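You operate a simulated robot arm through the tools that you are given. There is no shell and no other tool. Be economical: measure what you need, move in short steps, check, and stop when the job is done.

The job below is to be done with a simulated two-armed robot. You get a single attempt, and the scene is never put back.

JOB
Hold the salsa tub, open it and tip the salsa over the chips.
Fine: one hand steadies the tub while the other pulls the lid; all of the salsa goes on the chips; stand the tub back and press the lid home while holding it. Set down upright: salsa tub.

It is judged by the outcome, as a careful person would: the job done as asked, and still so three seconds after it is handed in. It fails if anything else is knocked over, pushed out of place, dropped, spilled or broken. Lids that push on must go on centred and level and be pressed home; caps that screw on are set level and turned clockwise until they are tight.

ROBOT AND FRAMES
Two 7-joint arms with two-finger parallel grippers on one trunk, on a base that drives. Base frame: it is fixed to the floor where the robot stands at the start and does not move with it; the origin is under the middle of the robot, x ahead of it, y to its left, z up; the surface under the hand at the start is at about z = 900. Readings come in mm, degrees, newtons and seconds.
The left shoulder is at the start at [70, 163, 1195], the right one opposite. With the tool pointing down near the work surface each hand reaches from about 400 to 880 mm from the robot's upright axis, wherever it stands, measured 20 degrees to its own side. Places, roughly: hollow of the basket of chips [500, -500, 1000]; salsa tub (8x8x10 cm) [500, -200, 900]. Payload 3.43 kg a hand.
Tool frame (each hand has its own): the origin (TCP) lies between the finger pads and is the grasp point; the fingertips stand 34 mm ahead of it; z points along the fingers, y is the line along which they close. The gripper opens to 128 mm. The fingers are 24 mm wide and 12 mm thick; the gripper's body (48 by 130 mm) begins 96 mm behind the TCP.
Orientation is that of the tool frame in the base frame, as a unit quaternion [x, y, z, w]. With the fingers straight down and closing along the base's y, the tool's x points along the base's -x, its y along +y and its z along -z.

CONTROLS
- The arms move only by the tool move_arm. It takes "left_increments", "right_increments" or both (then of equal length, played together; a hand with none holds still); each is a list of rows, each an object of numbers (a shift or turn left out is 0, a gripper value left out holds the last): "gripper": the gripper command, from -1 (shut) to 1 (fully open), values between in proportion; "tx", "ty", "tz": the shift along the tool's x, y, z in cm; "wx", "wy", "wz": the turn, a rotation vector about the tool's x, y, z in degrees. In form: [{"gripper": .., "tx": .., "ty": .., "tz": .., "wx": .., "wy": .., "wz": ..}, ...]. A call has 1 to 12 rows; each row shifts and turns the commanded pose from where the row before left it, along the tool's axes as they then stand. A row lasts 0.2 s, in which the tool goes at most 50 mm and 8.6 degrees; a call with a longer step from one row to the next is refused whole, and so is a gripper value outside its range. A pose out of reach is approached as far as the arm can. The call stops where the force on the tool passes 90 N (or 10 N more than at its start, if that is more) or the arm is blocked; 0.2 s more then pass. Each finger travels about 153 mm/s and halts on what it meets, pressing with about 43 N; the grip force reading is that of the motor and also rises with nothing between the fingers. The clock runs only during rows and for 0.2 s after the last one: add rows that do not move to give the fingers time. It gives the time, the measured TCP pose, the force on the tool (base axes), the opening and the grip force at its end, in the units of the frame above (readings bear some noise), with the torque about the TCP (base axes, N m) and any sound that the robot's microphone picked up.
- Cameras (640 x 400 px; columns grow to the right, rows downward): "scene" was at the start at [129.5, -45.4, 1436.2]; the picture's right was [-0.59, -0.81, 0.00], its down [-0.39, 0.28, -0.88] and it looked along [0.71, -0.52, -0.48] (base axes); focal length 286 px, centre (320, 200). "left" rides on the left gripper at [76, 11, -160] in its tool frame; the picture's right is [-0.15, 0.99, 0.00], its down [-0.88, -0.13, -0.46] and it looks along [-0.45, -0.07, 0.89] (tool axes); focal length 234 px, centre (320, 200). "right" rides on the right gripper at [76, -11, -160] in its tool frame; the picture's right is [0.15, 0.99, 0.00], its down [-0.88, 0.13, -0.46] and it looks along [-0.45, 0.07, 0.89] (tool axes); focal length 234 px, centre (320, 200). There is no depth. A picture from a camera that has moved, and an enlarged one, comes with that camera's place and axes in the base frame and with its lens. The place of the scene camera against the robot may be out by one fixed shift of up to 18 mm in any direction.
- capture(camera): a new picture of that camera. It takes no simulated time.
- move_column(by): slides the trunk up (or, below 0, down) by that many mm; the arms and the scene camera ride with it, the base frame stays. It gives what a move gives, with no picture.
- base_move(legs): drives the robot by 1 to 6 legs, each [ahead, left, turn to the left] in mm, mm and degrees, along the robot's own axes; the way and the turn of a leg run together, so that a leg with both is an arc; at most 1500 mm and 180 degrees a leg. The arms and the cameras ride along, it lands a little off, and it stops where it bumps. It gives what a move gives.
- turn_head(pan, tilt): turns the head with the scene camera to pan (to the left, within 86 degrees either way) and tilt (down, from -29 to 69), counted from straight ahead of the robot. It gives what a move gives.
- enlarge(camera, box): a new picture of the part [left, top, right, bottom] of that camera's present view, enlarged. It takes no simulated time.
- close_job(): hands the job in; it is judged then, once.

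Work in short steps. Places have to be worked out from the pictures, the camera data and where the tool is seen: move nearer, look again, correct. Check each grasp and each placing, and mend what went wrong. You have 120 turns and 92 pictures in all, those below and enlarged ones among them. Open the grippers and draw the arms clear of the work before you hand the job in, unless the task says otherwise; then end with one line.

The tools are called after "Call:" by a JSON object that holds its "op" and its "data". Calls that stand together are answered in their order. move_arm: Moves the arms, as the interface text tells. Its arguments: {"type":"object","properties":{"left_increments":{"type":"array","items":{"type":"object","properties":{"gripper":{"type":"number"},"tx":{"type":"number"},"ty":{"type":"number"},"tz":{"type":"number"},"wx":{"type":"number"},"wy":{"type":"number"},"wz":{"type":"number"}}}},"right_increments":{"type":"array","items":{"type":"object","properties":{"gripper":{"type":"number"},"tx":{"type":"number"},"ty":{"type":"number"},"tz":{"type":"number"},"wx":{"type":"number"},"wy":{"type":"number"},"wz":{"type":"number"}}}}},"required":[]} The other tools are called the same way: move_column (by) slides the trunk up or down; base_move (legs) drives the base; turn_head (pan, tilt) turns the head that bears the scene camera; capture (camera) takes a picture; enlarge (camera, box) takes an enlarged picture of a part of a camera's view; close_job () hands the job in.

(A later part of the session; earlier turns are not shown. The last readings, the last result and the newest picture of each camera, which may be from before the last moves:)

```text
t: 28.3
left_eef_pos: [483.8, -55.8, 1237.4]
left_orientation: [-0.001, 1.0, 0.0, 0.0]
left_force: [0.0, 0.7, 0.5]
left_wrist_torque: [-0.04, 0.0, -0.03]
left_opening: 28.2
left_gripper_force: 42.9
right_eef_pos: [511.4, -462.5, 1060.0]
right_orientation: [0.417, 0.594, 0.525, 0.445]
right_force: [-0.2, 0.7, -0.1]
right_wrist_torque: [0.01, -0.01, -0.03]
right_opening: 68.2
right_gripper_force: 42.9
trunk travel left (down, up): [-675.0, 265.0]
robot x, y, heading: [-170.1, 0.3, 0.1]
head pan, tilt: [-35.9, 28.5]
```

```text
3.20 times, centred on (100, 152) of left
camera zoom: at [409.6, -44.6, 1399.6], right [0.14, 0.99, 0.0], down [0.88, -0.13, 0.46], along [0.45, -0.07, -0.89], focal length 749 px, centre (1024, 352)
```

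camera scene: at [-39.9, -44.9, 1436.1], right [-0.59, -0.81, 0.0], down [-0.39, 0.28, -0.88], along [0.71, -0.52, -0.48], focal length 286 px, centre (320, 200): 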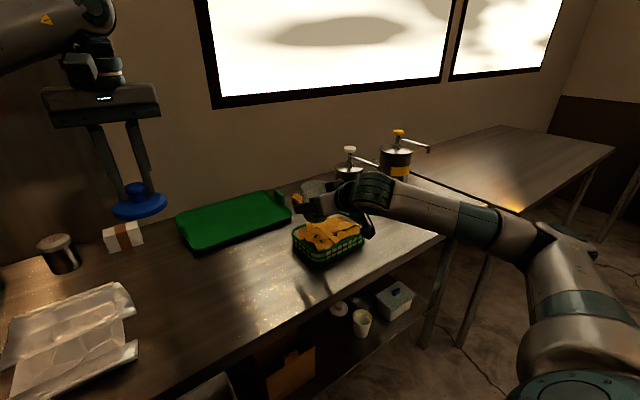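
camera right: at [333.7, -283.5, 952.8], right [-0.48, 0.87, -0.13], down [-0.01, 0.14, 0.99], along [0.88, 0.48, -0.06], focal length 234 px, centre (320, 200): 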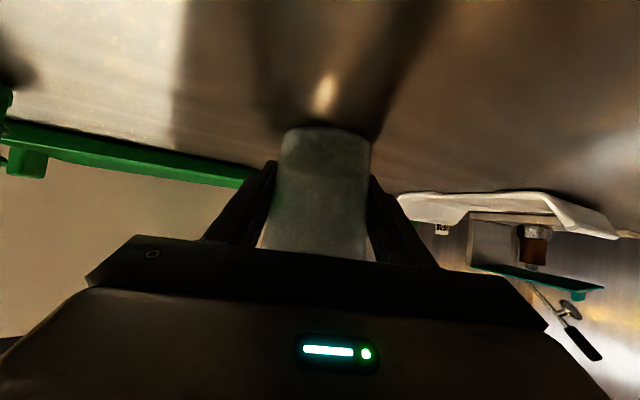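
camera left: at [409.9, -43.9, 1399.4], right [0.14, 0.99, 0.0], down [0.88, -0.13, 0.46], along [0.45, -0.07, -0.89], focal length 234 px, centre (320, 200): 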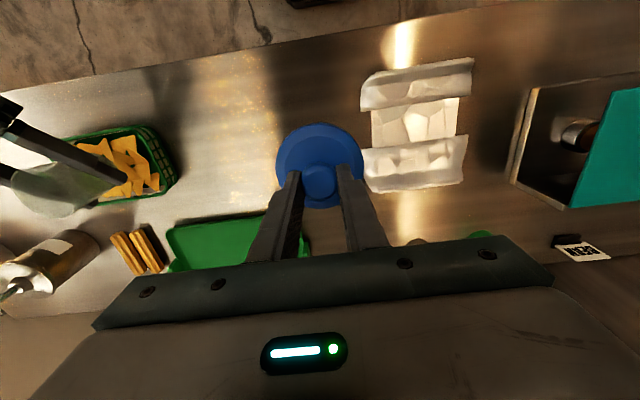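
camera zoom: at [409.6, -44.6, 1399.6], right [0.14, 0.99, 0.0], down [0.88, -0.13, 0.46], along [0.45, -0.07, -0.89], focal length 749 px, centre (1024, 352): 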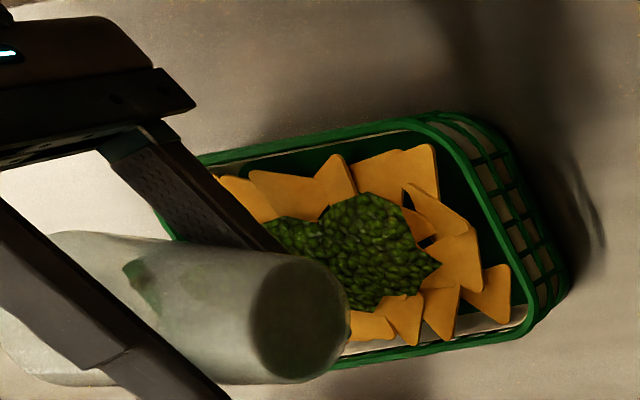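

The salsa is landing centrally on the chips. I continue to about 140° to empty the tub, pausing at the end so it drains.

Call:
{"op": "move_arm", "data": {"right_increments": [{"wx": -3, "wz": 5.196}, {"wx": -3, "wz": 5.196}, {"wx": -3, "wz": 5.196}, {"wx": -3, "wz": 5.196}, {"wx": -3, "wz": 5.196}, {"wx": -3, "wz": 5.196}, {"wx": -3, "wz": 5.196}, {"wx": -3, "wz": 5.196}, {"wx": -3, "wz": 5.196}, {}, {}, {}]}}

Call:
{"op": "enlarge", "data": {"camera": "scene", "box": [250, 160, 410, 280]}}

Call:
{"op": "enlarge", "data": {"camera": "left", "box": [0, 90, 200, 215]}}

```text
t: 30.9
left_eef_pos: [485.5, -55.8, 1239.7]
left_orientation: [-0.002, 1.0, 0.0, 0.0]
left_force: [-0.4, 0.3, -1.8]
left_wrist_torque: [0.0, 0.01, -0.01]
left_opening: 28.4
left_gripper_force: 42.7
right_eef_pos: [511.0, -462.1, 1060.2]
right_orientation: [0.503, 0.246, 0.778, 0.285]
right_force: [0.2, -0.1, -0.2]
right_wrist_torque: [-0.02, 0.02, 0.01]
right_opening: 68.4
right_gripper_force: 42.7
trunk travel left (down, up): [-675.0, 265.0]
robot x, y, heading: [-171.7, 2.1, 0.2]
head pan, tilt: [-35.9, 28.5]
```

```text
3.33 times, centred on (330, 220) of scene
camera zoom: at [-40.5, -45.3, 1436.2], right [-0.59, -0.81, 0.0], down [-0.39, 0.28, -0.88], along [0.71, -0.52, -0.48], focal length 954 px, centre (287, 133)
```

zoom: 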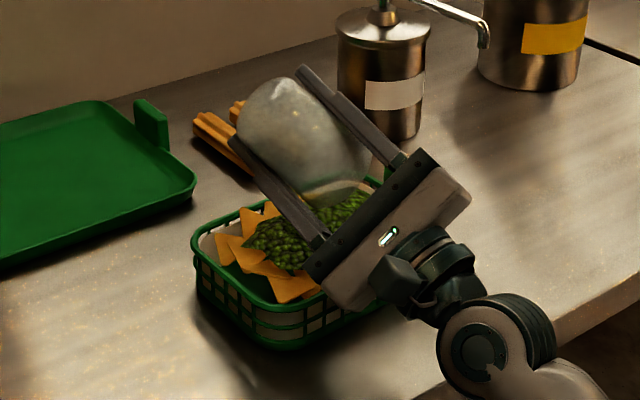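

```text
3.20 times, centred on (100, 152) of left
camera zoom: at [409.5, -44.3, 1399.6], right [0.14, 0.99, 0.0], down [0.88, -0.13, 0.46], along [0.45, -0.07, -0.89], focal length 749 px, centre (1024, 352)
```

zoom: 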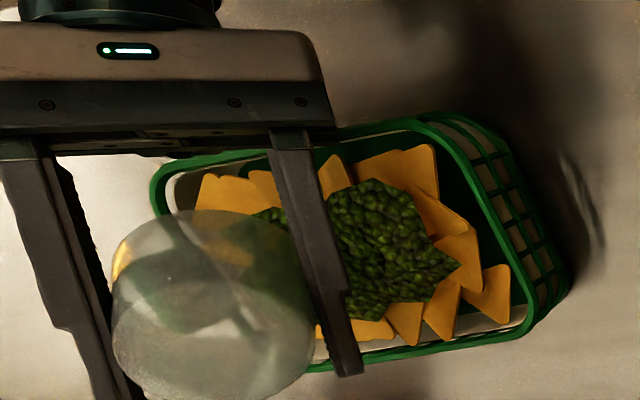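

The tub looks nearly empty. I raise it 30 mm to keep the wrist clear, tilt about 18° more, and wait so the last bits fall.

Call:
{"op": "move_arm", "data": {"right_increments": [{"tx": 0.965, "ty": 1.0, "tz": 0.555}, {"tx": 0.965, "ty": 1.0, "tz": 0.555}, {"wx": -3, "wz": 5.196}, {"wx": -3, "wz": 5.196}, {"wx": -3, "wz": 5.196}, {}, {}, {}, {}, {}]}}

Call:
{"op": "enlarge", "data": {"camera": "scene", "box": [250, 140, 410, 280]}}

Call:
{"op": "enlarge", "data": {"camera": "left", "box": [0, 90, 200, 215]}}

```text
t: 33.1
left_eef_pos: [485.0, -56.0, 1237.8]
left_orientation: [-0.002, 1.0, 0.0, 0.0]
left_force: [-0.9, -0.2, -0.7]
left_wrist_torque: [0.02, 0.01, -0.01]
left_opening: 28.3
left_gripper_force: 42.8
right_eef_pos: [511.4, -462.8, 1089.7]
right_orientation: [0.509, 0.113, 0.826, 0.215]
right_force: [0.4, -0.2, -0.7]
right_wrist_torque: [-0.03, 0.0, 0.02]
right_opening: 68.2
right_gripper_force: 43.3
trunk travel left (down, up): [-675.0, 265.0]
robot x, y, heading: [-168.3, -5.2, -0.2]
head pan, tilt: [-35.9, 28.5]
```

```text
2.86 times, centred on (330, 210) of scene
camera zoom: at [-40.5, -45.2, 1436.2], right [-0.59, -0.81, 0.0], down [-0.39, 0.28, -0.88], along [0.71, -0.52, -0.48], focal length 818 px, centre (291, 171)
```

zoom: 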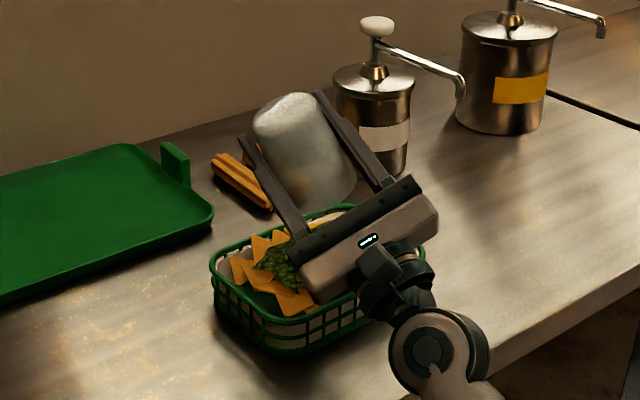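

```text
3.20 times, centred on (100, 152) of left
camera zoom: at [409.5, -44.2, 1399.6], right [0.14, 0.99, 0.0], down [0.88, -0.13, 0.46], along [0.45, -0.07, -0.89], focal length 749 px, centre (1024, 352)
```

zoom: 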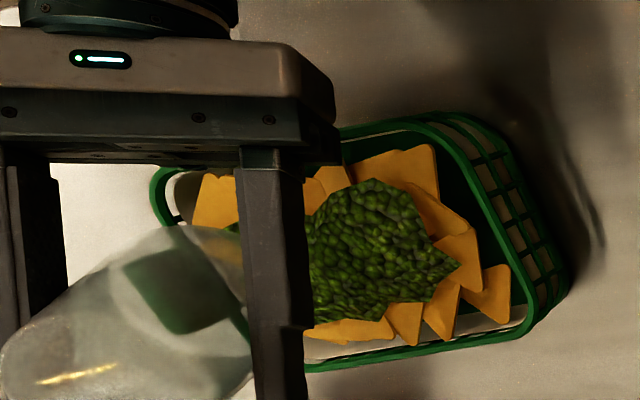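

The tub is empty, and the green behind it is only the basket handle. I turn the tub back upright.

Call:
{"op": "move_arm", "data": {"right_increments": [{"wx": 3.9, "wz": -6.755}, {"wx": 3.9, "wz": -6.755}, {"wx": 3.9, "wz": -6.755}, {"wx": 3.9, "wz": -6.755}, {"wx": 3.9, "wz": -6.755}, {"wx": 3.9, "wz": -6.755}, {"wx": 3.9, "wz": -6.755}, {"wx": 3.9, "wz": -6.755}, {"wx": 3.9, "wz": -6.755}, {"wx": 3.9, "wz": -6.755}, {"wx": 3.9, "wz": -6.755}, {"wx": 3.9, "wz": -6.755}]}}

Call:
{"op": "move_arm", "data": {"right_increments": [{"wx": 3.9, "wz": -6.755}, {"wx": 3.9, "wz": -6.755}, {"wx": 3.9, "wz": -6.755}, {"wx": 3.9, "wz": -6.755}, {"wx": 3.9, "wz": -6.755}, {"wx": 3.9, "wz": -6.755}, {"wx": 3.9, "wz": -6.755}, {"wx": 3.9, "wz": -6.755}]}}

Call:
{"op": "capture", "data": {"camera": "scene"}}

Call:
{"op": "enlarge", "data": {"camera": "left", "box": [0, 90, 200, 215]}}

```text
t: 35.7
left_eef_pos: [485.3, -54.8, 1238.8]
left_orientation: [-0.001, 1.0, 0.0, 0.001]
left_force: [0.1, 0.6, -0.4]
left_wrist_torque: [-0.05, 0.02, 0.01]
left_opening: 28.2
left_gripper_force: 43.1
right_eef_pos: [511.2, -462.5, 1090.1]
right_orientation: [0.354, 0.7, 0.388, 0.483]
right_force: [-0.3, 0.4, 0.1]
right_wrist_torque: [-0.01, 0.01, 0.0]
right_opening: 68.4
right_gripper_force: 43.1
trunk travel left (down, up): [-675.0, 265.0]
robot x, y, heading: [-171.5, 3.6, -0.0]
head pan, tilt: [-35.9, 28.5]
```

```text
t: 37.5
left_eef_pos: [484.9, -55.2, 1238.0]
left_orientation: [-0.001, 1.0, 0.0, 0.0]
left_force: [-0.1, 0.0, -0.5]
left_wrist_torque: [0.02, 0.01, 0.0]
left_opening: 28.3
left_gripper_force: 43.2
right_eef_pos: [510.2, -461.5, 1089.7]
right_orientation: [0.114, 0.859, -0.066, 0.495]
right_force: [-0.7, -0.4, -0.6]
right_wrist_torque: [-0.02, 0.01, 0.0]
right_opening: 68.5
right_gripper_force: 42.7
trunk travel left (down, up): [-675.0, 265.0]
robot x, y, heading: [-173.0, -0.5, -0.2]
head pan, tilt: [-35.9, 28.5]
```

```text
51 pictures are left
camera scene: at [-40.1, -44.9, 1436.1], right [-0.59, -0.81, 0.0], down [-0.39, 0.28, -0.88], along [0.71, -0.52, -0.48], focal length 286 px, centre (320, 200)
```

scene: 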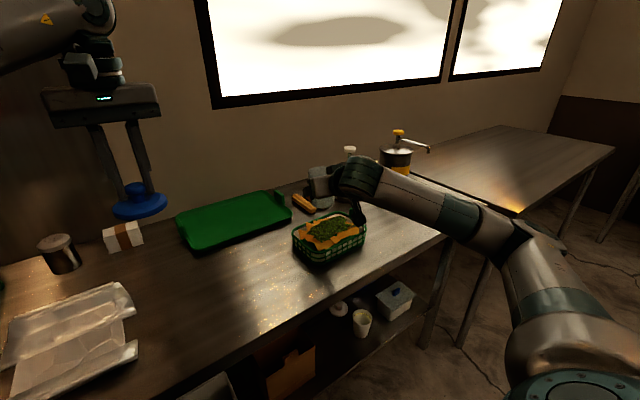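

```text
3.20 times, centred on (100, 152) of left
camera zoom: at [409.8, -44.0, 1399.4], right [0.14, 0.99, 0.0], down [0.88, -0.13, 0.46], along [0.45, -0.07, -0.89], focal length 749 px, centre (1024, 352)
```

zoom: 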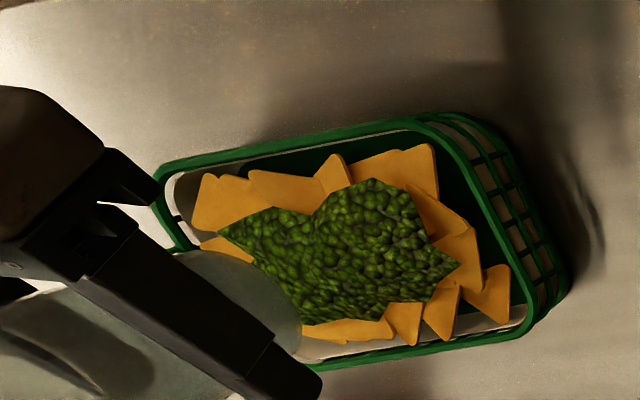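

All the salsa is on the chips. I carry the empty tub back over its starting place, turning the yaw back on the way.

Call:
{"op": "move_arm", "data": {"right_increments": [{"tx": 0.42, "ty": 3.14, "tz": -0.73}, {"tx": 0.42, "ty": 3.14, "tz": -0.73}, {"tx": 0.42, "ty": 3.14, "tz": -0.73}, {"tx": 0.42, "ty": 3.14, "tz": -0.73}, {"wx": -6.928, "wz": -4}, {"wx": -6.928, "wz": -4}, {"wx": -6.928, "wz": -4}, {"wx": -6.928, "wz": -4}, {"wx": -6.928, "wz": -4}, {"tx": -0.59, "ty": 4.27, "tz": 1.02}, {"tx": -0.59, "ty": 4.27, "tz": 1.02}, {"tx": -0.59, "ty": 4.27, "tz": 1.02}]}}

Call:
{"op": "capture", "data": {"camera": "scene"}}

Call:
{"op": "capture", "data": {"camera": "left"}}

```text
t: 40.1
left_eef_pos: [486.3, -54.2, 1238.7]
left_orientation: [0.0, 1.0, 0.0, 0.0]
left_force: [0.1, 0.0, -0.3]
left_wrist_torque: [-0.01, 0.0, 0.0]
left_opening: 28.2
left_gripper_force: 43.2
right_eef_pos: [489.5, -198.8, 1089.9]
right_orientation: [-0.185, 0.846, 0.108, 0.488]
right_force: [-0.3, -0.1, -0.3]
right_wrist_torque: [-0.02, 0.01, -0.05]
right_opening: 68.3
right_gripper_force: 42.5
trunk travel left (down, up): [-675.0, 265.0]
robot x, y, heading: [-171.6, -0.7, 0.3]
head pan, tilt: [-35.9, 28.5]
```

```text
49 pictures are left
camera scene: at [-39.7, -43.8, 1436.2], right [-0.59, -0.81, 0.0], down [-0.39, 0.28, -0.88], along [0.71, -0.52, -0.48], focal length 286 px, centre (320, 200)
```

scene: 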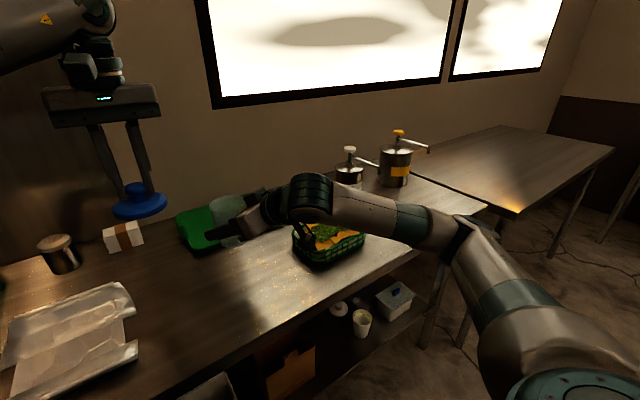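

```text
48 pictures are left
camera left: at [410.3, -43.1, 1399.3], right [0.15, 0.99, 0.0], down [0.88, -0.13, 0.46], along [0.45, -0.07, -0.89], focal length 234 px, centre (320, 200)
```

left: 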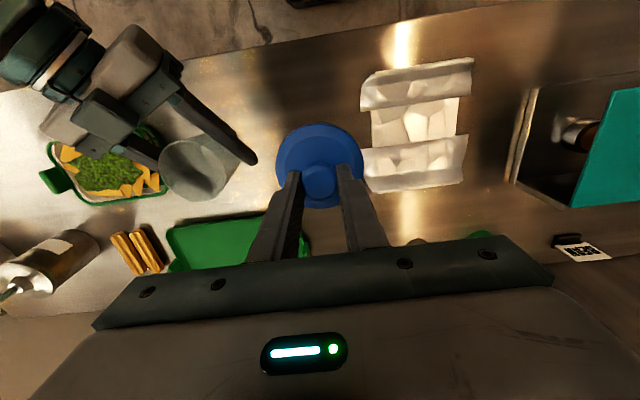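

The tub is empty and upright, exactly over its start point. I lower it 150 mm, slowing near the table.

Call:
{"op": "move_arm", "data": {"right_increments": [{"tx": 2.425, "tz": 1.4}, {"tx": 2.425, "tz": 1.4}, {"tx": 2.425, "tz": 1.4}, {"tx": 2.425, "tz": 1.4}, {"tx": 2.425, "tz": 1.4}, {"tx": 0.35, "tz": 0.2}, {"tx": 0.3, "tz": 0.175}, {"tx": 0.2, "tz": 0.115}]}}

Call:
{"op": "capture", "data": {"camera": "scene"}}

Call:
{"op": "capture", "data": {"camera": "right"}}

```text
t: 41.9
left_eef_pos: [484.8, -55.4, 1237.6]
left_orientation: [-0.001, 1.0, 0.0, 0.001]
left_force: [0.3, -1.1, 0.2]
left_wrist_torque: [0.0, -0.05, 0.04]
left_opening: 28.3
left_gripper_force: 42.8
right_eef_pos: [489.0, -201.0, 940.2]
right_orientation: [-0.186, 0.845, 0.109, 0.489]
right_force: [-0.8, -0.4, 1.3]
right_wrist_torque: [0.01, -0.01, 0.02]
right_opening: 68.2
right_gripper_force: 42.3
trunk travel left (down, up): [-675.0, 265.0]
robot x, y, heading: [-165.5, 3.0, -0.3]
head pan, tilt: [-35.9, 28.5]
```

```text
47 pictures are left
camera scene: at [-40.7, -45.3, 1436.2], right [-0.59, -0.81, 0.0], down [-0.39, 0.28, -0.88], along [0.71, -0.52, -0.48], focal length 286 px, centre (320, 200)
```

scene: 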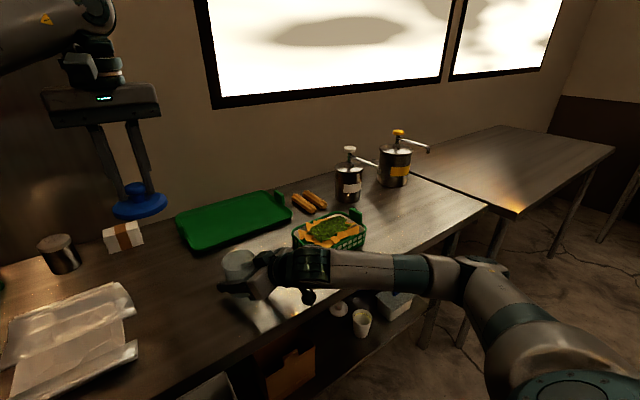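

```text
46 pictures are left
camera right: at [335.3, -284.3, 954.2], right [-0.48, 0.87, -0.12], down [-0.01, 0.13, 0.99], along [0.88, 0.48, -0.05], focal length 234 px, centre (320, 200)
```

right: 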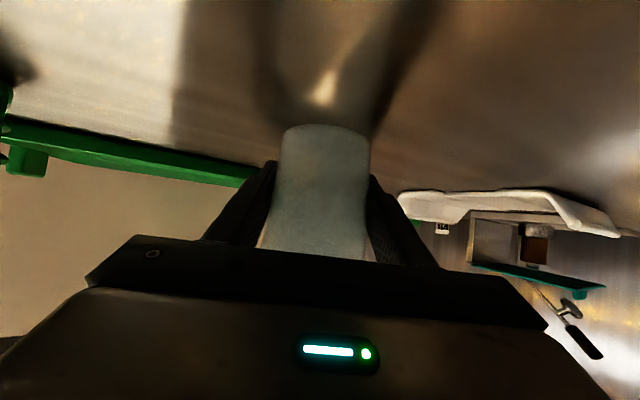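

The tub is back on the table at the same reading as before. I bring the lid back over the tub on the line it was lifted from, stopping about 70 mm high.

Call:
{"op": "move_arm", "data": {"left_increments": [{"tx": 0.036, "ty": -3.006, "tz": 2.46}, {"tx": 0.036, "ty": -3.006, "tz": 2.46}, {"tx": 0.036, "ty": -3.006, "tz": 2.46}, {"tx": 0.036, "ty": -3.006, "tz": 2.46}, {"tx": 0.036, "ty": -3.006, "tz": 2.46}, {}]}}

Call:
{"op": "enlarge", "data": {"camera": "scene", "box": [160, 180, 340, 320]}}

Call:
{"op": "enlarge", "data": {"camera": "left", "box": [220, 70, 420, 195]}}

```text
t: 43.3
left_eef_pos: [483.2, -204.7, 1114.6]
left_orientation: [-0.001, 1.0, 0.0, 0.0]
left_force: [0.5, 0.4, -0.3]
left_wrist_torque: [-0.02, -0.01, 0.02]
left_opening: 28.2
left_gripper_force: 42.9
right_eef_pos: [488.6, -199.6, 940.7]
right_orientation: [-0.185, 0.846, 0.108, 0.488]
right_force: [0.0, -0.6, 2.0]
right_wrist_torque: [-0.02, 0.0, -0.02]
right_opening: 68.1
right_gripper_force: 42.5
trunk travel left (down, up): [-675.0, 265.0]
robot x, y, heading: [-172.2, -5.5, 0.0]
head pan, tilt: [-35.9, 28.5]
```

```text
2.86 times, centred on (250, 250) of scene
camera zoom: at [-40.7, -44.2, 1436.2], right [-0.59, -0.81, 0.0], down [-0.39, 0.28, -0.88], along [0.71, -0.52, -0.48], focal length 818 px, centre (520, 57)
```

zoom: 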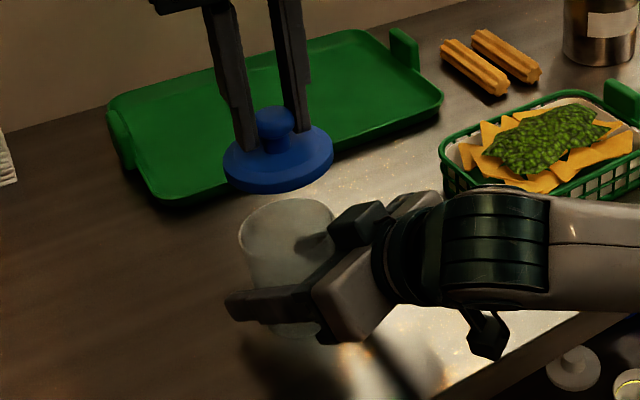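

```text
3.20 times, centred on (320, 132) of left
camera zoom: at [407.3, -194.0, 1275.6], right [0.14, 0.99, 0.0], down [0.88, -0.13, 0.46], along [0.45, -0.07, -0.89], focal length 749 px, centre (320, 416)
```

zoom: 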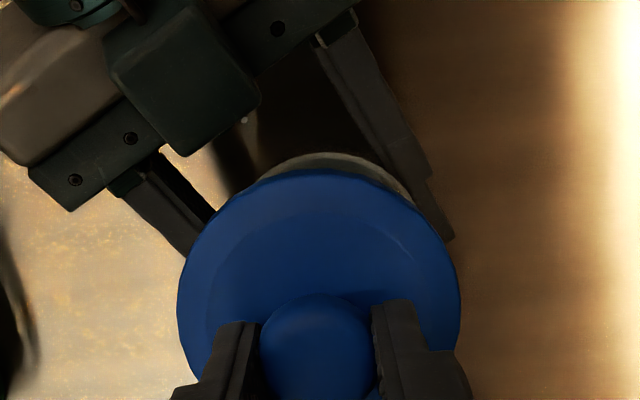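

The tub rim sits within a pixel of where it was, and the lid is over it. I descend close to the rim.

Call:
{"op": "move_arm", "data": {"left_increments": [{"tz": 2.5, "ty": -0.04}, {"tz": 2.0, "ty": -0.03}, {"tz": 1.2}, {}]}}

Call:
{"op": "enlarge", "data": {"camera": "scene", "box": [190, 210, 310, 300]}}

```text
t: 44.3
left_eef_pos: [483.0, -206.8, 1058.6]
left_orientation: [-0.001, 1.0, 0.0, 0.0]
left_force: [0.1, -0.1, 0.1]
left_wrist_torque: [0.03, 0.02, 0.02]
left_opening: 28.5
left_gripper_force: 43.2
right_eef_pos: [489.2, -199.7, 940.5]
right_orientation: [-0.185, 0.846, 0.108, 0.488]
right_force: [1.3, -0.4, 1.0]
right_wrist_torque: [0.02, 0.0, 0.0]
right_opening: 68.2
right_gripper_force: 42.9
trunk travel left (down, up): [-675.0, 265.0]
robot x, y, heading: [-170.6, -1.2, 0.1]
head pan, tilt: [-35.9, 28.5]
```

```text
4.44 times, centred on (250, 255) of scene
camera zoom: at [-40.7, -45.3, 1436.2], right [-0.59, -0.81, 0.0], down [-0.39, 0.28, -0.88], along [0.71, -0.52, -0.48], focal length 1272 px, centre (631, -44)
```

zoom: 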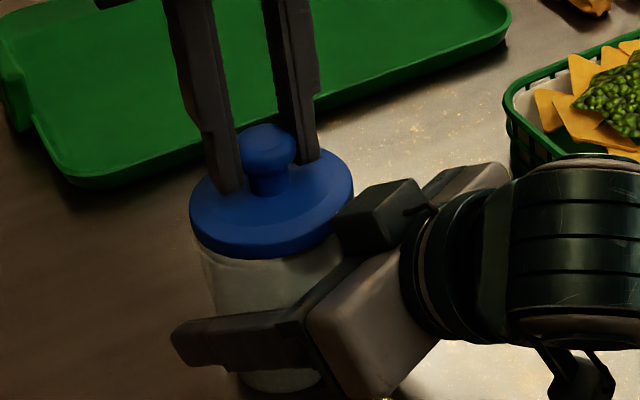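

The lid is centred about 15 mm above its seat. I lower and press gently, watching the force.

Call:
{"op": "move_arm", "data": {"left_increments": [{"tz": 0.5}, {"tz": 0.4}, {"tz": 0.3}, {"tz": 0.2}, {"tz": 0.2}]}}

Call:
{"op": "enlarge", "data": {"camera": "scene", "box": [190, 210, 310, 300]}}

```text
t: 45.5
left_eef_pos: [482.9, -207.0, 1042.8]
left_orientation: [-0.001, 1.0, 0.0, 0.0]
left_force: [0.3, 0.1, 3.6]
left_wrist_torque: [-0.08, 0.12, -0.02]
left_opening: 28.1
left_gripper_force: 43.0
right_eef_pos: [490.3, -201.0, 941.1]
right_orientation: [-0.186, 0.846, 0.109, 0.488]
right_force: [1.5, 0.8, -1.1]
right_wrist_torque: [0.11, -0.22, -0.02]
right_opening: 68.3
right_gripper_force: 43.0
trunk travel left (down, up): [-675.0, 265.0]
robot x, y, heading: [-173.2, 0.5, -0.0]
head pan, tilt: [-35.9, 28.5]
```

```text
4.44 times, centred on (250, 255) of scene
camera zoom: at [-40.8, -45.2, 1436.3], right [-0.59, -0.81, 0.0], down [-0.39, 0.28, -0.88], along [0.71, -0.52, -0.48], focal length 1272 px, centre (631, -44)
```

zoom: 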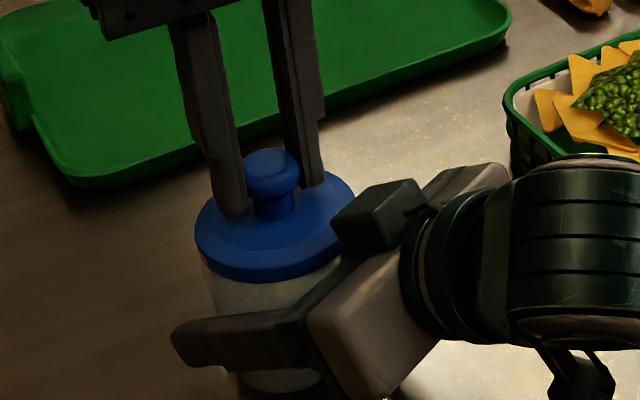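

Contact began at the old seat height (3.6 N). Readings suggest the tub now sits ~2 mm further in x, so I nudge the lid to re-centre and press in small steps.

Call:
{"op": "move_arm", "data": {"left_increments": [{"tz": -0.3}, {"tx": -0.2, "ty": 0.12}, {"tz": 0.3}, {"tz": 0.15}, {"tz": 0.15}, {"tz": 0.15}]}}

```text
t: 46.9
left_eef_pos: [484.8, -206.0, 1040.0]
left_orientation: [-0.001, 1.0, -0.001, 0.001]
left_force: [-1.4, 0.2, 31.1]
left_wrist_torque: [-0.01, 0.03, 0.03]
left_opening: 28.7
left_gripper_force: 42.8
right_eef_pos: [487.0, -200.5, 941.2]
right_orientation: [-0.185, 0.847, 0.107, 0.487]
right_force: [7.3, -0.4, -12.8]
right_wrist_torque: [0.35, -0.33, -0.05]
right_opening: 68.2
right_gripper_force: 43.3
trunk travel left (down, up): [-675.0, 265.0]
robot x, y, heading: [-171.0, 2.5, -0.1]
head pan, tilt: [-35.9, 28.5]
```

31 N and no snap yet; I press further in small steps.

Call:
{"op": "move_arm", "data": {"left_increments": [{"tz": 0.12}, {"tz": 0.12}, {"tz": 0.12}, {"tz": 0.12}]}}

Call:
{"op": "enlarge", "data": {"camera": "scene", "box": [190, 210, 310, 300]}}

```text
t: 47.9
left_eef_pos: [483.5, -205.7, 1034.7]
left_orientation: [0.0, 1.0, -0.001, 0.001]
left_force: [-0.3, 3.4, 42.3]
left_wrist_torque: [-0.01, 0.28, 0.02]
left_opening: 28.5
left_gripper_force: 42.8
right_eef_pos: [487.9, -200.0, 940.4]
right_orientation: [-0.186, 0.847, 0.108, 0.487]
right_force: [5.1, -3.4, -21.4]
right_wrist_torque: [0.54, -0.51, 0.03]
right_opening: 68.0
right_gripper_force: 43.0
trunk travel left (down, up): [-675.0, 265.0]
robot x, y, heading: [-170.6, 0.4, 0.0]
head pan, tilt: [-35.9, 28.5]
```

```text
4.44 times, centred on (250, 255) of scene
camera zoom: at [-42.5, -44.7, 1436.5], right [-0.59, -0.81, 0.0], down [-0.39, 0.28, -0.88], along [0.71, -0.52, -0.48], focal length 1272 px, centre (631, -44)
```

zoom: 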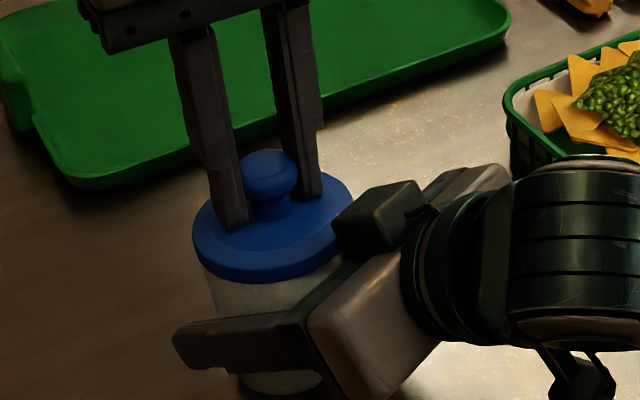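

The fingers have slid down the knob and now bear on the lid top. I keep pressing in small steps, listening for the snap.

Call:
{"op": "move_arm", "data": {"left_increments": [{"tz": 0.12}, {"tz": 0.12}, {"tz": 0.12}, {"tz": 0.12}, {}]}}

Call:
{"op": "enlarge", "data": {"camera": "scene", "box": [190, 210, 310, 300]}}

```text
t: 49.1
left_eef_pos: [483.9, -205.4, 1035.1]
left_orientation: [-0.001, 1.0, -0.002, 0.004]
left_force: [-7.6, 5.3, 66.5]
left_wrist_torque: [0.17, 0.72, -0.07]
left_opening: 28.3
left_gripper_force: 43.4
right_eef_pos: [486.0, -200.5, 942.2]
right_orientation: [-0.186, 0.846, 0.108, 0.488]
right_force: [9.9, -6.7, -32.3]
right_wrist_torque: [0.49, -0.09, 0.17]
right_opening: 68.5
right_gripper_force: 42.4
trunk travel left (down, up): [-675.0, 265.0]
robot x, y, heading: [-168.0, -2.2, -0.2]
head pan, tilt: [-35.9, 28.5]
```

```text
4.44 times, centred on (250, 255) of scene
camera zoom: at [-44.5, -44.5, 1436.7], right [-0.59, -0.81, 0.0], down [-0.38, 0.28, -0.88], along [0.71, -0.52, -0.48], focal length 1272 px, centre (631, -44)
```

zoom: 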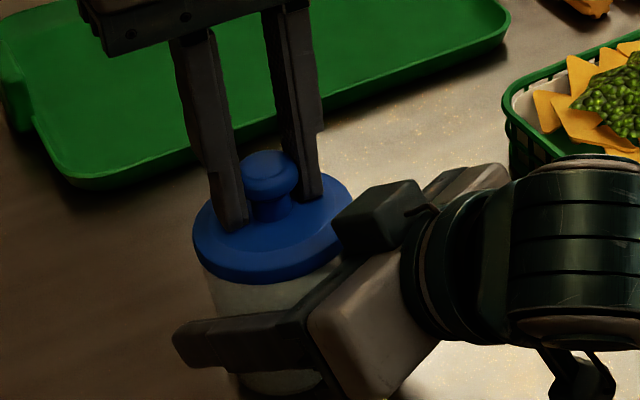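

66 N without a snap. I press a bit more, up to the force limit.

Call:
{"op": "move_arm", "data": {"left_increments": [{"tz": 0.12}, {"tz": 0.12}, {"tz": 0.12}, {"tz": 0.12}, {}]}}

Call:
{"op": "enlarge", "data": {"camera": "left", "box": [220, 90, 420, 215]}}

```text
t: 50.3
left_eef_pos: [481.9, -206.0, 1034.7]
left_orientation: [-0.001, 1.0, -0.003, 0.008]
left_force: [-3.5, 8.5, 87.6]
left_wrist_torque: [0.3, 0.79, -0.05]
left_opening: 28.4
left_gripper_force: 43.1
right_eef_pos: [484.5, -199.7, 943.8]
right_orientation: [-0.186, 0.846, 0.107, 0.489]
right_force: [8.6, -13.4, -29.7]
right_wrist_torque: [0.89, -0.34, 0.11]
right_opening: 68.8
right_gripper_force: 43.0
trunk travel left (down, up): [-675.0, 265.0]
robot x, y, heading: [-171.6, -0.8, 0.1]
head pan, tilt: [-35.9, 28.5]
```

```text
3.20 times, centred on (320, 152) of left
camera zoom: at [405.0, -194.1, 1194.7], right [0.14, 0.99, 0.0], down [0.87, -0.13, 0.47], along [0.46, -0.07, -0.88], focal length 749 px, centre (320, 352)
```

zoom: 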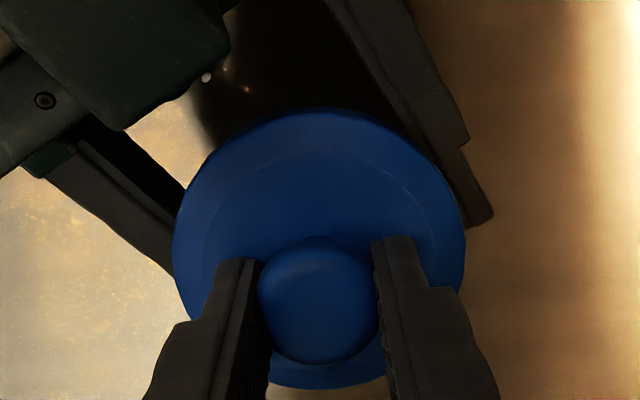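

87 N and no snap. I relax the pressure, release the knob, and look at the lid's level and gap.

Call:
{"op": "move_arm", "data": {"left_increments": [{"tz": -0.4}, {"tz": -0.4}, {"tz": -0.25}, {"gripper": -0.4}, {"gripper": -0.1}, {"tz": -2}, {"tz": -4}, {"tz": -4}]}}

Call:
{"op": "enlarge", "data": {"camera": "scene", "box": [200, 215, 300, 290]}}

Call:
{"op": "enlarge", "data": {"camera": "left", "box": [240, 90, 400, 190]}}

```text
t: 52.1
left_eef_pos: [483.3, -204.2, 1134.2]
left_orientation: [0.0, 1.0, 0.0, 0.0]
left_force: [-0.8, -0.4, -0.1]
left_wrist_torque: [0.03, -0.01, -0.02]
left_opening: 57.6
left_gripper_force: 0.0
right_eef_pos: [487.7, -199.9, 944.0]
right_orientation: [-0.187, 0.844, 0.11, 0.491]
right_force: [1.9, 0.6, 16.2]
right_wrist_torque: [0.14, 0.14, 0.0]
right_opening: 68.3
right_gripper_force: 43.4
trunk travel left (down, up): [-675.0, 265.0]
robot x, y, heading: [-168.3, 1.0, -0.2]
head pan, tilt: [-35.9, 28.5]
heard: snap
```

```text
5.33 times, centred on (250, 252) of scene
camera zoom: at [-42.5, -44.9, 1436.4], right [-0.59, -0.81, 0.0], down [-0.39, 0.28, -0.88], along [0.71, -0.52, -0.48], focal length 1526 px, centre (693, -80)
```

zoom: 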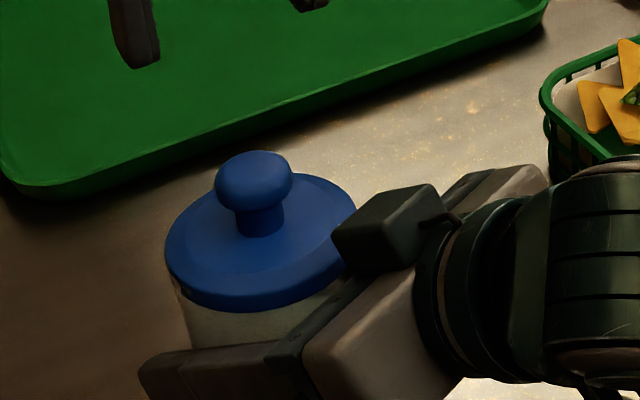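

```text
4.00 times, centred on (320, 140) of left
camera zoom: at [407.3, -194.0, 1295.4], right [0.14, 0.99, 0.0], down [0.88, -0.13, 0.46], along [0.45, -0.07, -0.89], focal length 937 px, centre (320, 440)
```

zoom: 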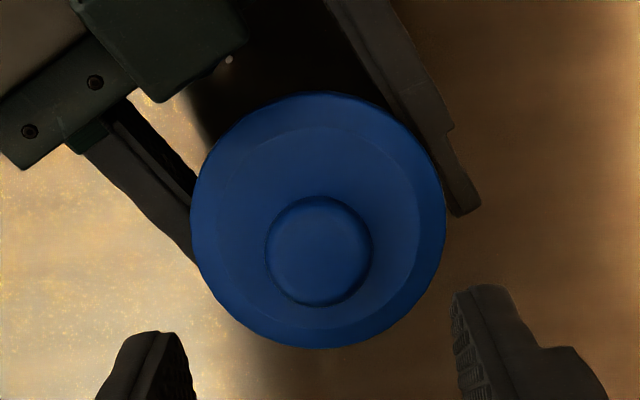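

A snap sounded during the release, so I can't tell if the lid is seated. It looks level and at its original height. To press it centrally without gripping the knob, I'll ease the right hand's ~16 N preload, close the left fingers, and come down on the knob top.

Call:
{"op": "move_arm", "data": {"left_increments": [{"gripper": -1, "tx": -0.25, "ty": -0.08}, {"gripper": -1}, {"gripper": -1, "tz": 2}, {"tz": 2}, {"tz": 1.5}], "right_increments": [{"tx": -0.15, "tz": -0.09}, {"tx": -0.15, "tz": -0.09}, {}, {}, {}]}}

Call:
{"op": "enlarge", "data": {"camera": "scene", "box": [200, 215, 300, 290]}}

Call:
{"op": "enlarge", "data": {"camera": "left", "box": [240, 100, 400, 200]}}

```text
t: 53.3
left_eef_pos: [487.7, -207.6, 1079.4]
left_orientation: [-0.001, 1.0, 0.0, 0.0]
left_force: [-0.3, -0.8, 0.8]
left_wrist_torque: [0.0, 0.01, 0.02]
left_opening: 0.2
left_gripper_force: 33.3
right_eef_pos: [487.8, -200.7, 944.4]
right_orientation: [-0.185, 0.846, 0.108, 0.487]
right_force: [-1.7, 0.6, 3.0]
right_wrist_torque: [0.05, -0.03, 0.03]
right_opening: 68.7
right_gripper_force: 43.2
trunk travel left (down, up): [-675.0, 265.0]
robot x, y, heading: [-170.0, 0.6, 0.0]
head pan, tilt: [-35.9, 28.5]
```

```text
5.33 times, centred on (250, 252) of scene
camera zoom: at [-41.2, -45.2, 1436.2], right [-0.59, -0.81, 0.0], down [-0.39, 0.28, -0.88], along [0.71, -0.52, -0.48], focal length 1526 px, centre (693, -80)
```

zoom: 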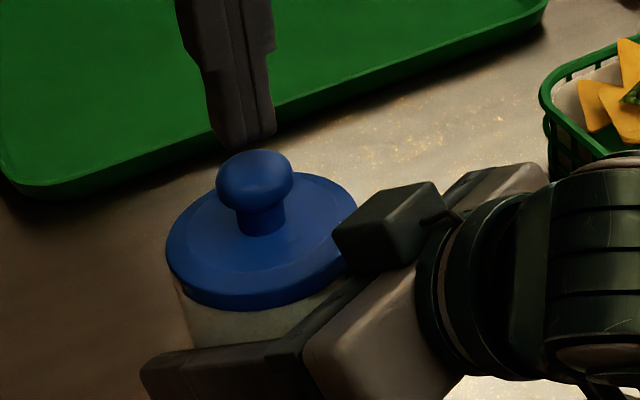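

```text
4.00 times, centred on (320, 150) of left
camera zoom: at [411.5, -195.6, 1239.8], right [0.14, 0.99, 0.0], down [0.88, -0.13, 0.46], along [0.45, -0.07, -0.89], focal length 937 px, centre (320, 400)
```

zoom: 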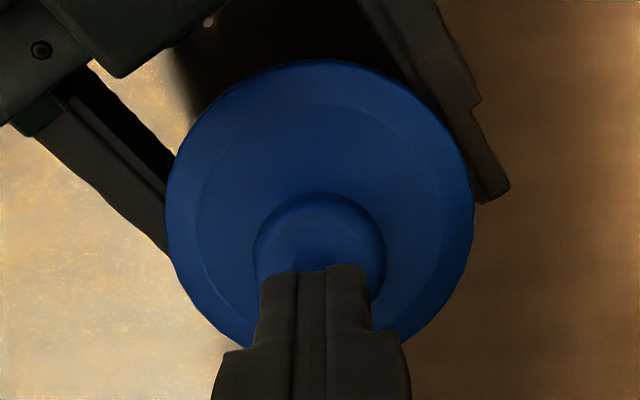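

I'm centred on the knob within ~2 mm. I take the same framing as the pre-opening picture to compare the lid's tilt and height.

Call:
{"op": "enlarge", "data": {"camera": "scene", "box": [160, 180, 340, 320]}}

```text
2.86 times, centred on (250, 250) of scene
camera zoom: at [-41.2, -45.2, 1436.2], right [-0.59, -0.81, 0.0], down [-0.39, 0.28, -0.88], along [0.71, -0.52, -0.48], focal length 818 px, centre (520, 57)
```

zoom: 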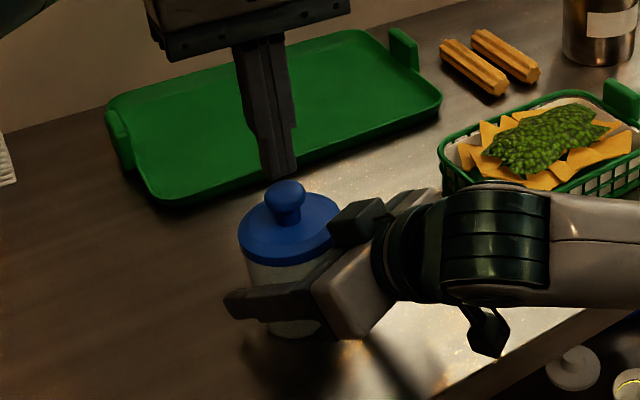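

Lid height and outline match the seated picture within about a pixel. Now I press on the knob top with closed fingers in small steps.

Call:
{"op": "move_arm", "data": {"left_increments": [{"tx": 0.15, "tz": 0.6}, {"tz": 0.5}, {"tz": 0.3}, {"tz": 0.2}, {"tz": 0.2}, {"tz": 0.2}]}}

```text
t: 54.7
left_eef_pos: [484.8, -206.9, 1065.8]
left_orientation: [-0.001, 1.0, -0.002, 0.004]
left_force: [-8.6, 0.0, 61.9]
left_wrist_torque: [-0.03, 0.62, -0.09]
left_opening: 0.0
left_gripper_force: 33.0
right_eef_pos: [486.8, -201.3, 944.3]
right_orientation: [-0.185, 0.847, 0.107, 0.487]
right_force: [19.3, -0.1, -25.0]
right_wrist_torque: [0.51, -0.14, 0.12]
right_opening: 68.6
right_gripper_force: 42.9
trunk travel left (down, up): [-675.0, 265.0]
robot x, y, heading: [-172.1, 4.7, -0.2]
head pan, tilt: [-35.9, 28.5]
```

62 N on the knob top, contact at z≈1032 and no snap yet. I keep pressing toward the limit.

Call:
{"op": "move_arm", "data": {"left_increments": [{"tz": 0.15}, {"tz": 0.15}, {"tz": 0.15}, {"tz": 0.15}, {"tz": 0.15}, {}]}}

Call:
{"op": "enlarge", "data": {"camera": "scene", "box": [200, 215, 300, 290]}}

```text
t: 55.8
left_eef_pos: [485.4, -207.9, 1066.0]
left_orientation: [-0.001, 1.0, -0.003, 0.009]
left_force: [-4.3, 3.0, 22.3]
left_wrist_torque: [0.1, 0.33, -0.08]
left_opening: 0.0
left_gripper_force: 32.8
right_eef_pos: [486.7, -201.3, 945.8]
right_orientation: [-0.184, 0.845, 0.107, 0.49]
right_force: [-1.9, -2.2, 9.2]
right_wrist_torque: [0.12, 0.38, 0.1]
right_opening: 68.6
right_gripper_force: 42.6
trunk travel left (down, up): [-675.0, 265.0]
robot x, y, heading: [-169.2, 3.3, -0.0]
head pan, tilt: [-35.9, 28.5]
stopped in row 5 (left hand): the force on the tool passed its limit at 92 N (the readings are from after the stop); the commanded pose is now the measured one
```

```text
5.33 times, centred on (250, 252) of scene
camera zoom: at [-45.2, -44.5, 1436.2], right [-0.59, -0.81, 0.0], down [-0.38, 0.28, -0.88], along [0.71, -0.52, -0.48], focal length 1526 px, centre (693, -80)
```

zoom: 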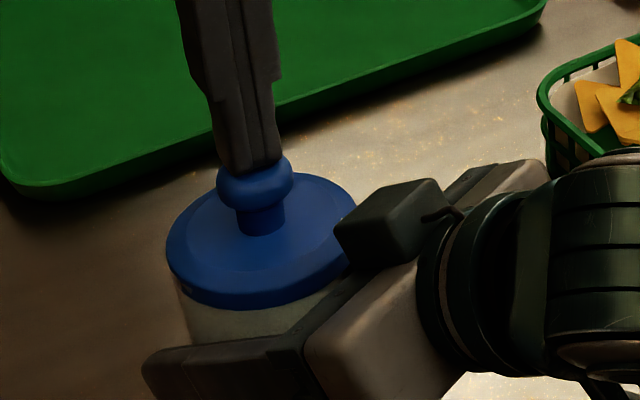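

The press hit 92 N with no movement or snap, which suggests the lid is already home and latched during the earlier release. I release the pressure and listen.

Call:
{"op": "move_arm", "data": {"left_increments": [{"tz": -0.2}, {"tz": -0.2}, {"tz": -0.4}, {"tz": -1}, {"tz": -2}]}}

Call:
{"op": "enlarge", "data": {"camera": "scene", "box": [200, 215, 300, 290]}}

Call:
{"op": "enlarge", "data": {"camera": "right", "box": [220, 100, 420, 280]}}

```text
t: 57.0
left_eef_pos: [485.7, -206.5, 1101.8]
left_orientation: [-0.001, 1.0, -0.001, 0.007]
left_force: [0.5, -0.1, 0.4]
left_wrist_torque: [-0.04, 0.01, 0.01]
left_opening: 0.0
left_gripper_force: 33.4
right_eef_pos: [487.9, -201.0, 946.8]
right_orientation: [-0.185, 0.846, 0.107, 0.488]
right_force: [-3.8, -0.3, 22.6]
right_wrist_torque: [-0.07, 0.13, 0.0]
right_opening: 68.9
right_gripper_force: 42.7
trunk travel left (down, up): [-675.0, 265.0]
robot x, y, heading: [-173.1, -0.1, 0.1]
head pan, tilt: [-35.9, 28.5]
```

```text
5.33 times, centred on (250, 252) of scene
camera zoom: at [-43.9, -44.5, 1436.5], right [-0.59, -0.81, 0.0], down [-0.38, 0.28, -0.88], along [0.71, -0.52, -0.48], focal length 1526 px, centre (693, -80)
```

zoom: 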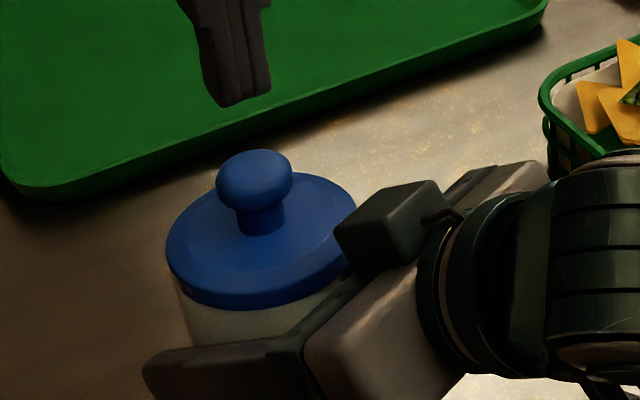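

```text
2.22 times, centred on (320, 190) of right
camera zoom: at [333.2, -284.5, 959.0], right [-0.48, 0.87, -0.13], down [-0.01, 0.14, 0.99], along [0.88, 0.48, -0.05], focal length 520 px, centre (320, 222)
```

zoom: 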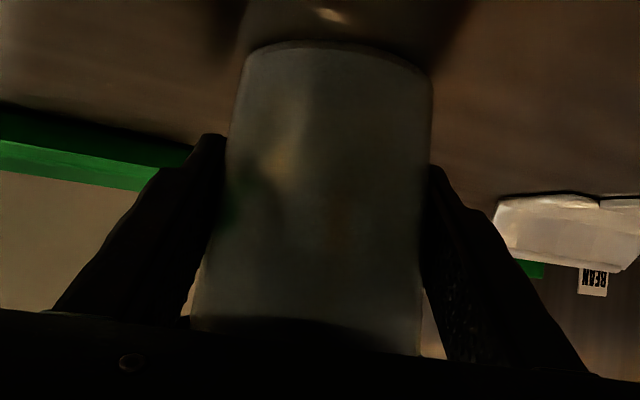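

No snap this time, which fits an already latched lid. The right hand has crept about 6 mm up the tub and holds it with preload, so I relax it, open, drop back to the original height, and regrip.

Call:
{"op": "move_arm", "data": {"right_increments": [{"tx": -0.35, "tz": -0.2}, {"gripper": 0.25}, {"gripper": 0.25}, {"tx": 0.606, "tz": 0.35}, {"gripper": 0.12}, {"gripper": 0.04}, {"gripper": -0.1}, {"gripper": -1}, {"gripper": -1}]}}

Call:
{"op": "enlarge", "data": {"camera": "scene", "box": [160, 180, 340, 320]}}

Call:
{"op": "enlarge", "data": {"camera": "left", "box": [220, 70, 420, 195]}}

```text
t: 59.0
left_eef_pos: [488.5, -207.5, 1098.8]
left_orientation: [-0.002, 1.0, -0.002, 0.006]
left_force: [0.5, 0.0, 0.7]
left_wrist_torque: [-0.02, 0.0, -0.01]
left_opening: 0.0
left_gripper_force: 32.8
right_eef_pos: [488.4, -201.5, 940.0]
right_orientation: [-0.184, 0.847, 0.108, 0.487]
right_force: [0.7, 0.2, 0.2]
right_wrist_torque: [0.0, 0.01, -0.02]
right_opening: 68.1
right_gripper_force: 43.3
trunk travel left (down, up): [-675.0, 265.0]
robot x, y, heading: [-170.3, -1.1, 0.0]
head pan, tilt: [-35.9, 28.5]
```

```text
2.86 times, centred on (250, 250) of scene
camera zoom: at [-40.5, -45.6, 1436.2], right [-0.59, -0.81, 0.0], down [-0.39, 0.28, -0.88], along [0.71, -0.52, -0.48], focal length 818 px, centre (520, 57)
```

zoom: 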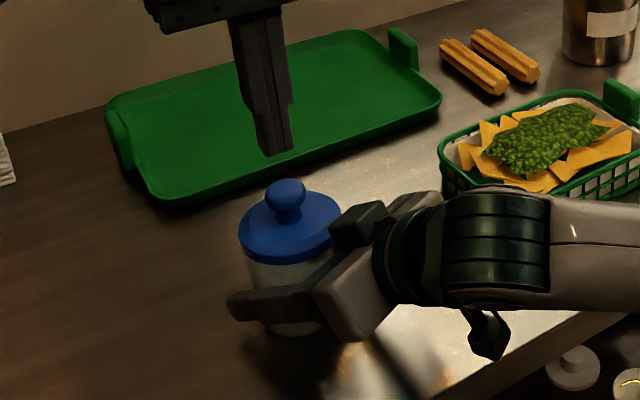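

```text
3.20 times, centred on (320, 132) of left
camera zoom: at [410.4, -196.0, 1259.7], right [0.14, 0.99, 0.0], down [0.88, -0.13, 0.47], along [0.46, -0.07, -0.88], focal length 749 px, centre (320, 416)
```

zoom: 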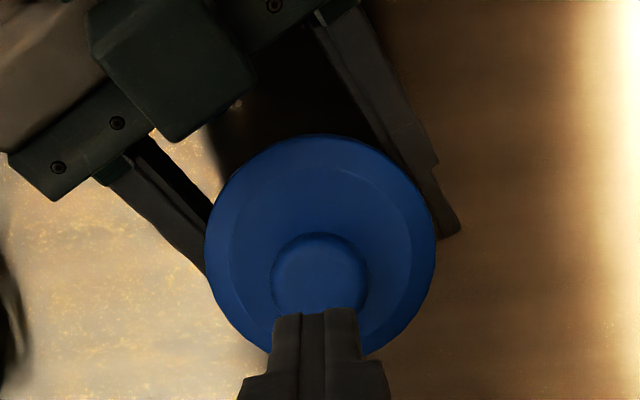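

Regripped at the original height. The lid may be sitting a millimetre or two high, so I'll do a gentle tug test. First I straighten the left hand (it tilted 0.7°), open it, and check alignment.

Call:
{"op": "move_arm", "data": {"left_increments": [{"wy": 0.7, "gripper": 0.1}, {"gripper": 0.1}, {}]}}

Call:
{"op": "enlarge", "data": {"camera": "left", "box": [220, 70, 420, 195]}}

```text
t: 59.8
left_eef_pos: [488.4, -208.3, 1099.3]
left_orientation: [-0.002, 1.0, -0.001, 0.0]
left_force: [-0.7, -0.4, 0.9]
left_wrist_torque: [0.02, -0.02, -0.05]
left_opening: 70.6
left_gripper_force: 0.1
right_eef_pos: [489.5, -202.9, 940.2]
right_orientation: [-0.184, 0.847, 0.107, 0.487]
right_force: [-0.3, -0.4, 0.6]
right_wrist_torque: [0.0, -0.01, 0.03]
right_opening: 68.2
right_gripper_force: 42.8
trunk travel left (down, up): [-675.0, 265.0]
robot x, y, heading: [-172.1, -0.5, -0.1]
head pan, tilt: [-35.9, 28.5]
```

```text
3.20 times, centred on (320, 132) of left
camera zoom: at [412.4, -196.0, 1260.5], right [0.14, 0.99, 0.0], down [0.88, -0.13, 0.46], along [0.45, -0.07, -0.89], focal length 749 px, centre (320, 416)
```

zoom: 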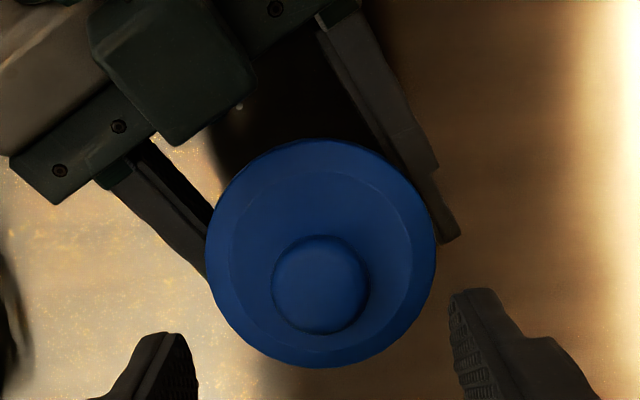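

Alignment over the knob is good. I go down and grip it slowly, then tug just 1 mm at a time to learn whether it is latched.

Call:
{"op": "move_arm", "data": {"left_increments": [{"tz": 2.0}, {"tz": 2.0}, {"tz": 1.7}, {"gripper": -0.3}, {"gripper": -0.45}, {"gripper": -0.52}, {"gripper": -0.6}, {"gripper": -1}, {"gripper": -1}]}}

Call:
{"op": "move_arm", "data": {"left_increments": [{"tz": -0.1}, {"tz": -0.1}, {}]}}

```text
t: 61.8
left_eef_pos: [487.2, -207.8, 1041.8]
left_orientation: [-0.001, 1.0, -0.002, 0.0]
left_force: [1.0, 3.5, -0.1]
left_wrist_torque: [0.12, -0.01, 0.03]
left_opening: 28.2
left_gripper_force: 42.9
right_eef_pos: [488.0, -203.7, 940.0]
right_orientation: [-0.184, 0.847, 0.107, 0.487]
right_force: [-0.8, -4.2, -0.2]
right_wrist_torque: [0.29, 0.0, -0.03]
right_opening: 67.9
right_gripper_force: 42.8
trunk travel left (down, up): [-675.0, 265.0]
robot x, y, heading: [-169.6, -2.1, -0.1]
head pan, tilt: [-35.9, 28.5]
```

```text
t: 62.6
left_eef_pos: [486.8, -207.0, 1045.3]
left_orientation: [-0.001, 1.0, -0.001, 0.0]
left_force: [1.0, 0.3, 0.3]
left_wrist_torque: [-0.02, 0.03, 0.02]
left_opening: 28.3
left_gripper_force: 43.3
right_eef_pos: [487.7, -202.2, 940.3]
right_orientation: [-0.184, 0.847, 0.107, 0.487]
right_force: [0.8, -0.2, 0.7]
right_wrist_torque: [-0.01, 0.0, -0.01]
right_opening: 67.9
right_gripper_force: 42.9
trunk travel left (down, up): [-675.0, 265.0]
robot x, y, heading: [-166.5, 0.2, -0.2]
head pan, tilt: [-35.9, 28.5]
heard: snap
```

The 1–2 mm tug produced the snap. So the lid had been latched by the knob-top press, seating is silent, and the snap means release. I press it straight back down, then open while still pressing so nothing pulls on it.

Call:
{"op": "move_arm", "data": {"left_increments": [{"tz": 0.2}, {"tz": 0.15}, {"tz": 0.15}, {"tz": 0.15}, {"tz": 0.15}, {"tz": 0.12}, {"tz": 0.12}, {}]}}

```text
t: 64.4
left_eef_pos: [487.6, -208.4, 1036.7]
left_orientation: [-0.001, 1.0, -0.003, 0.001]
left_force: [-2.4, -0.9, 40.5]
left_wrist_torque: [0.02, 0.26, 0.01]
left_opening: 28.1
left_gripper_force: 43.0
right_eef_pos: [486.9, -203.7, 938.7]
right_orientation: [-0.185, 0.847, 0.107, 0.487]
right_force: [7.1, -1.3, -22.3]
right_wrist_torque: [0.15, -0.06, -0.02]
right_opening: 68.1
right_gripper_force: 42.8
trunk travel left (down, up): [-675.0, 265.0]
robot x, y, heading: [-171.7, -1.0, 0.2]
head pan, tilt: [-35.9, 28.5]
```

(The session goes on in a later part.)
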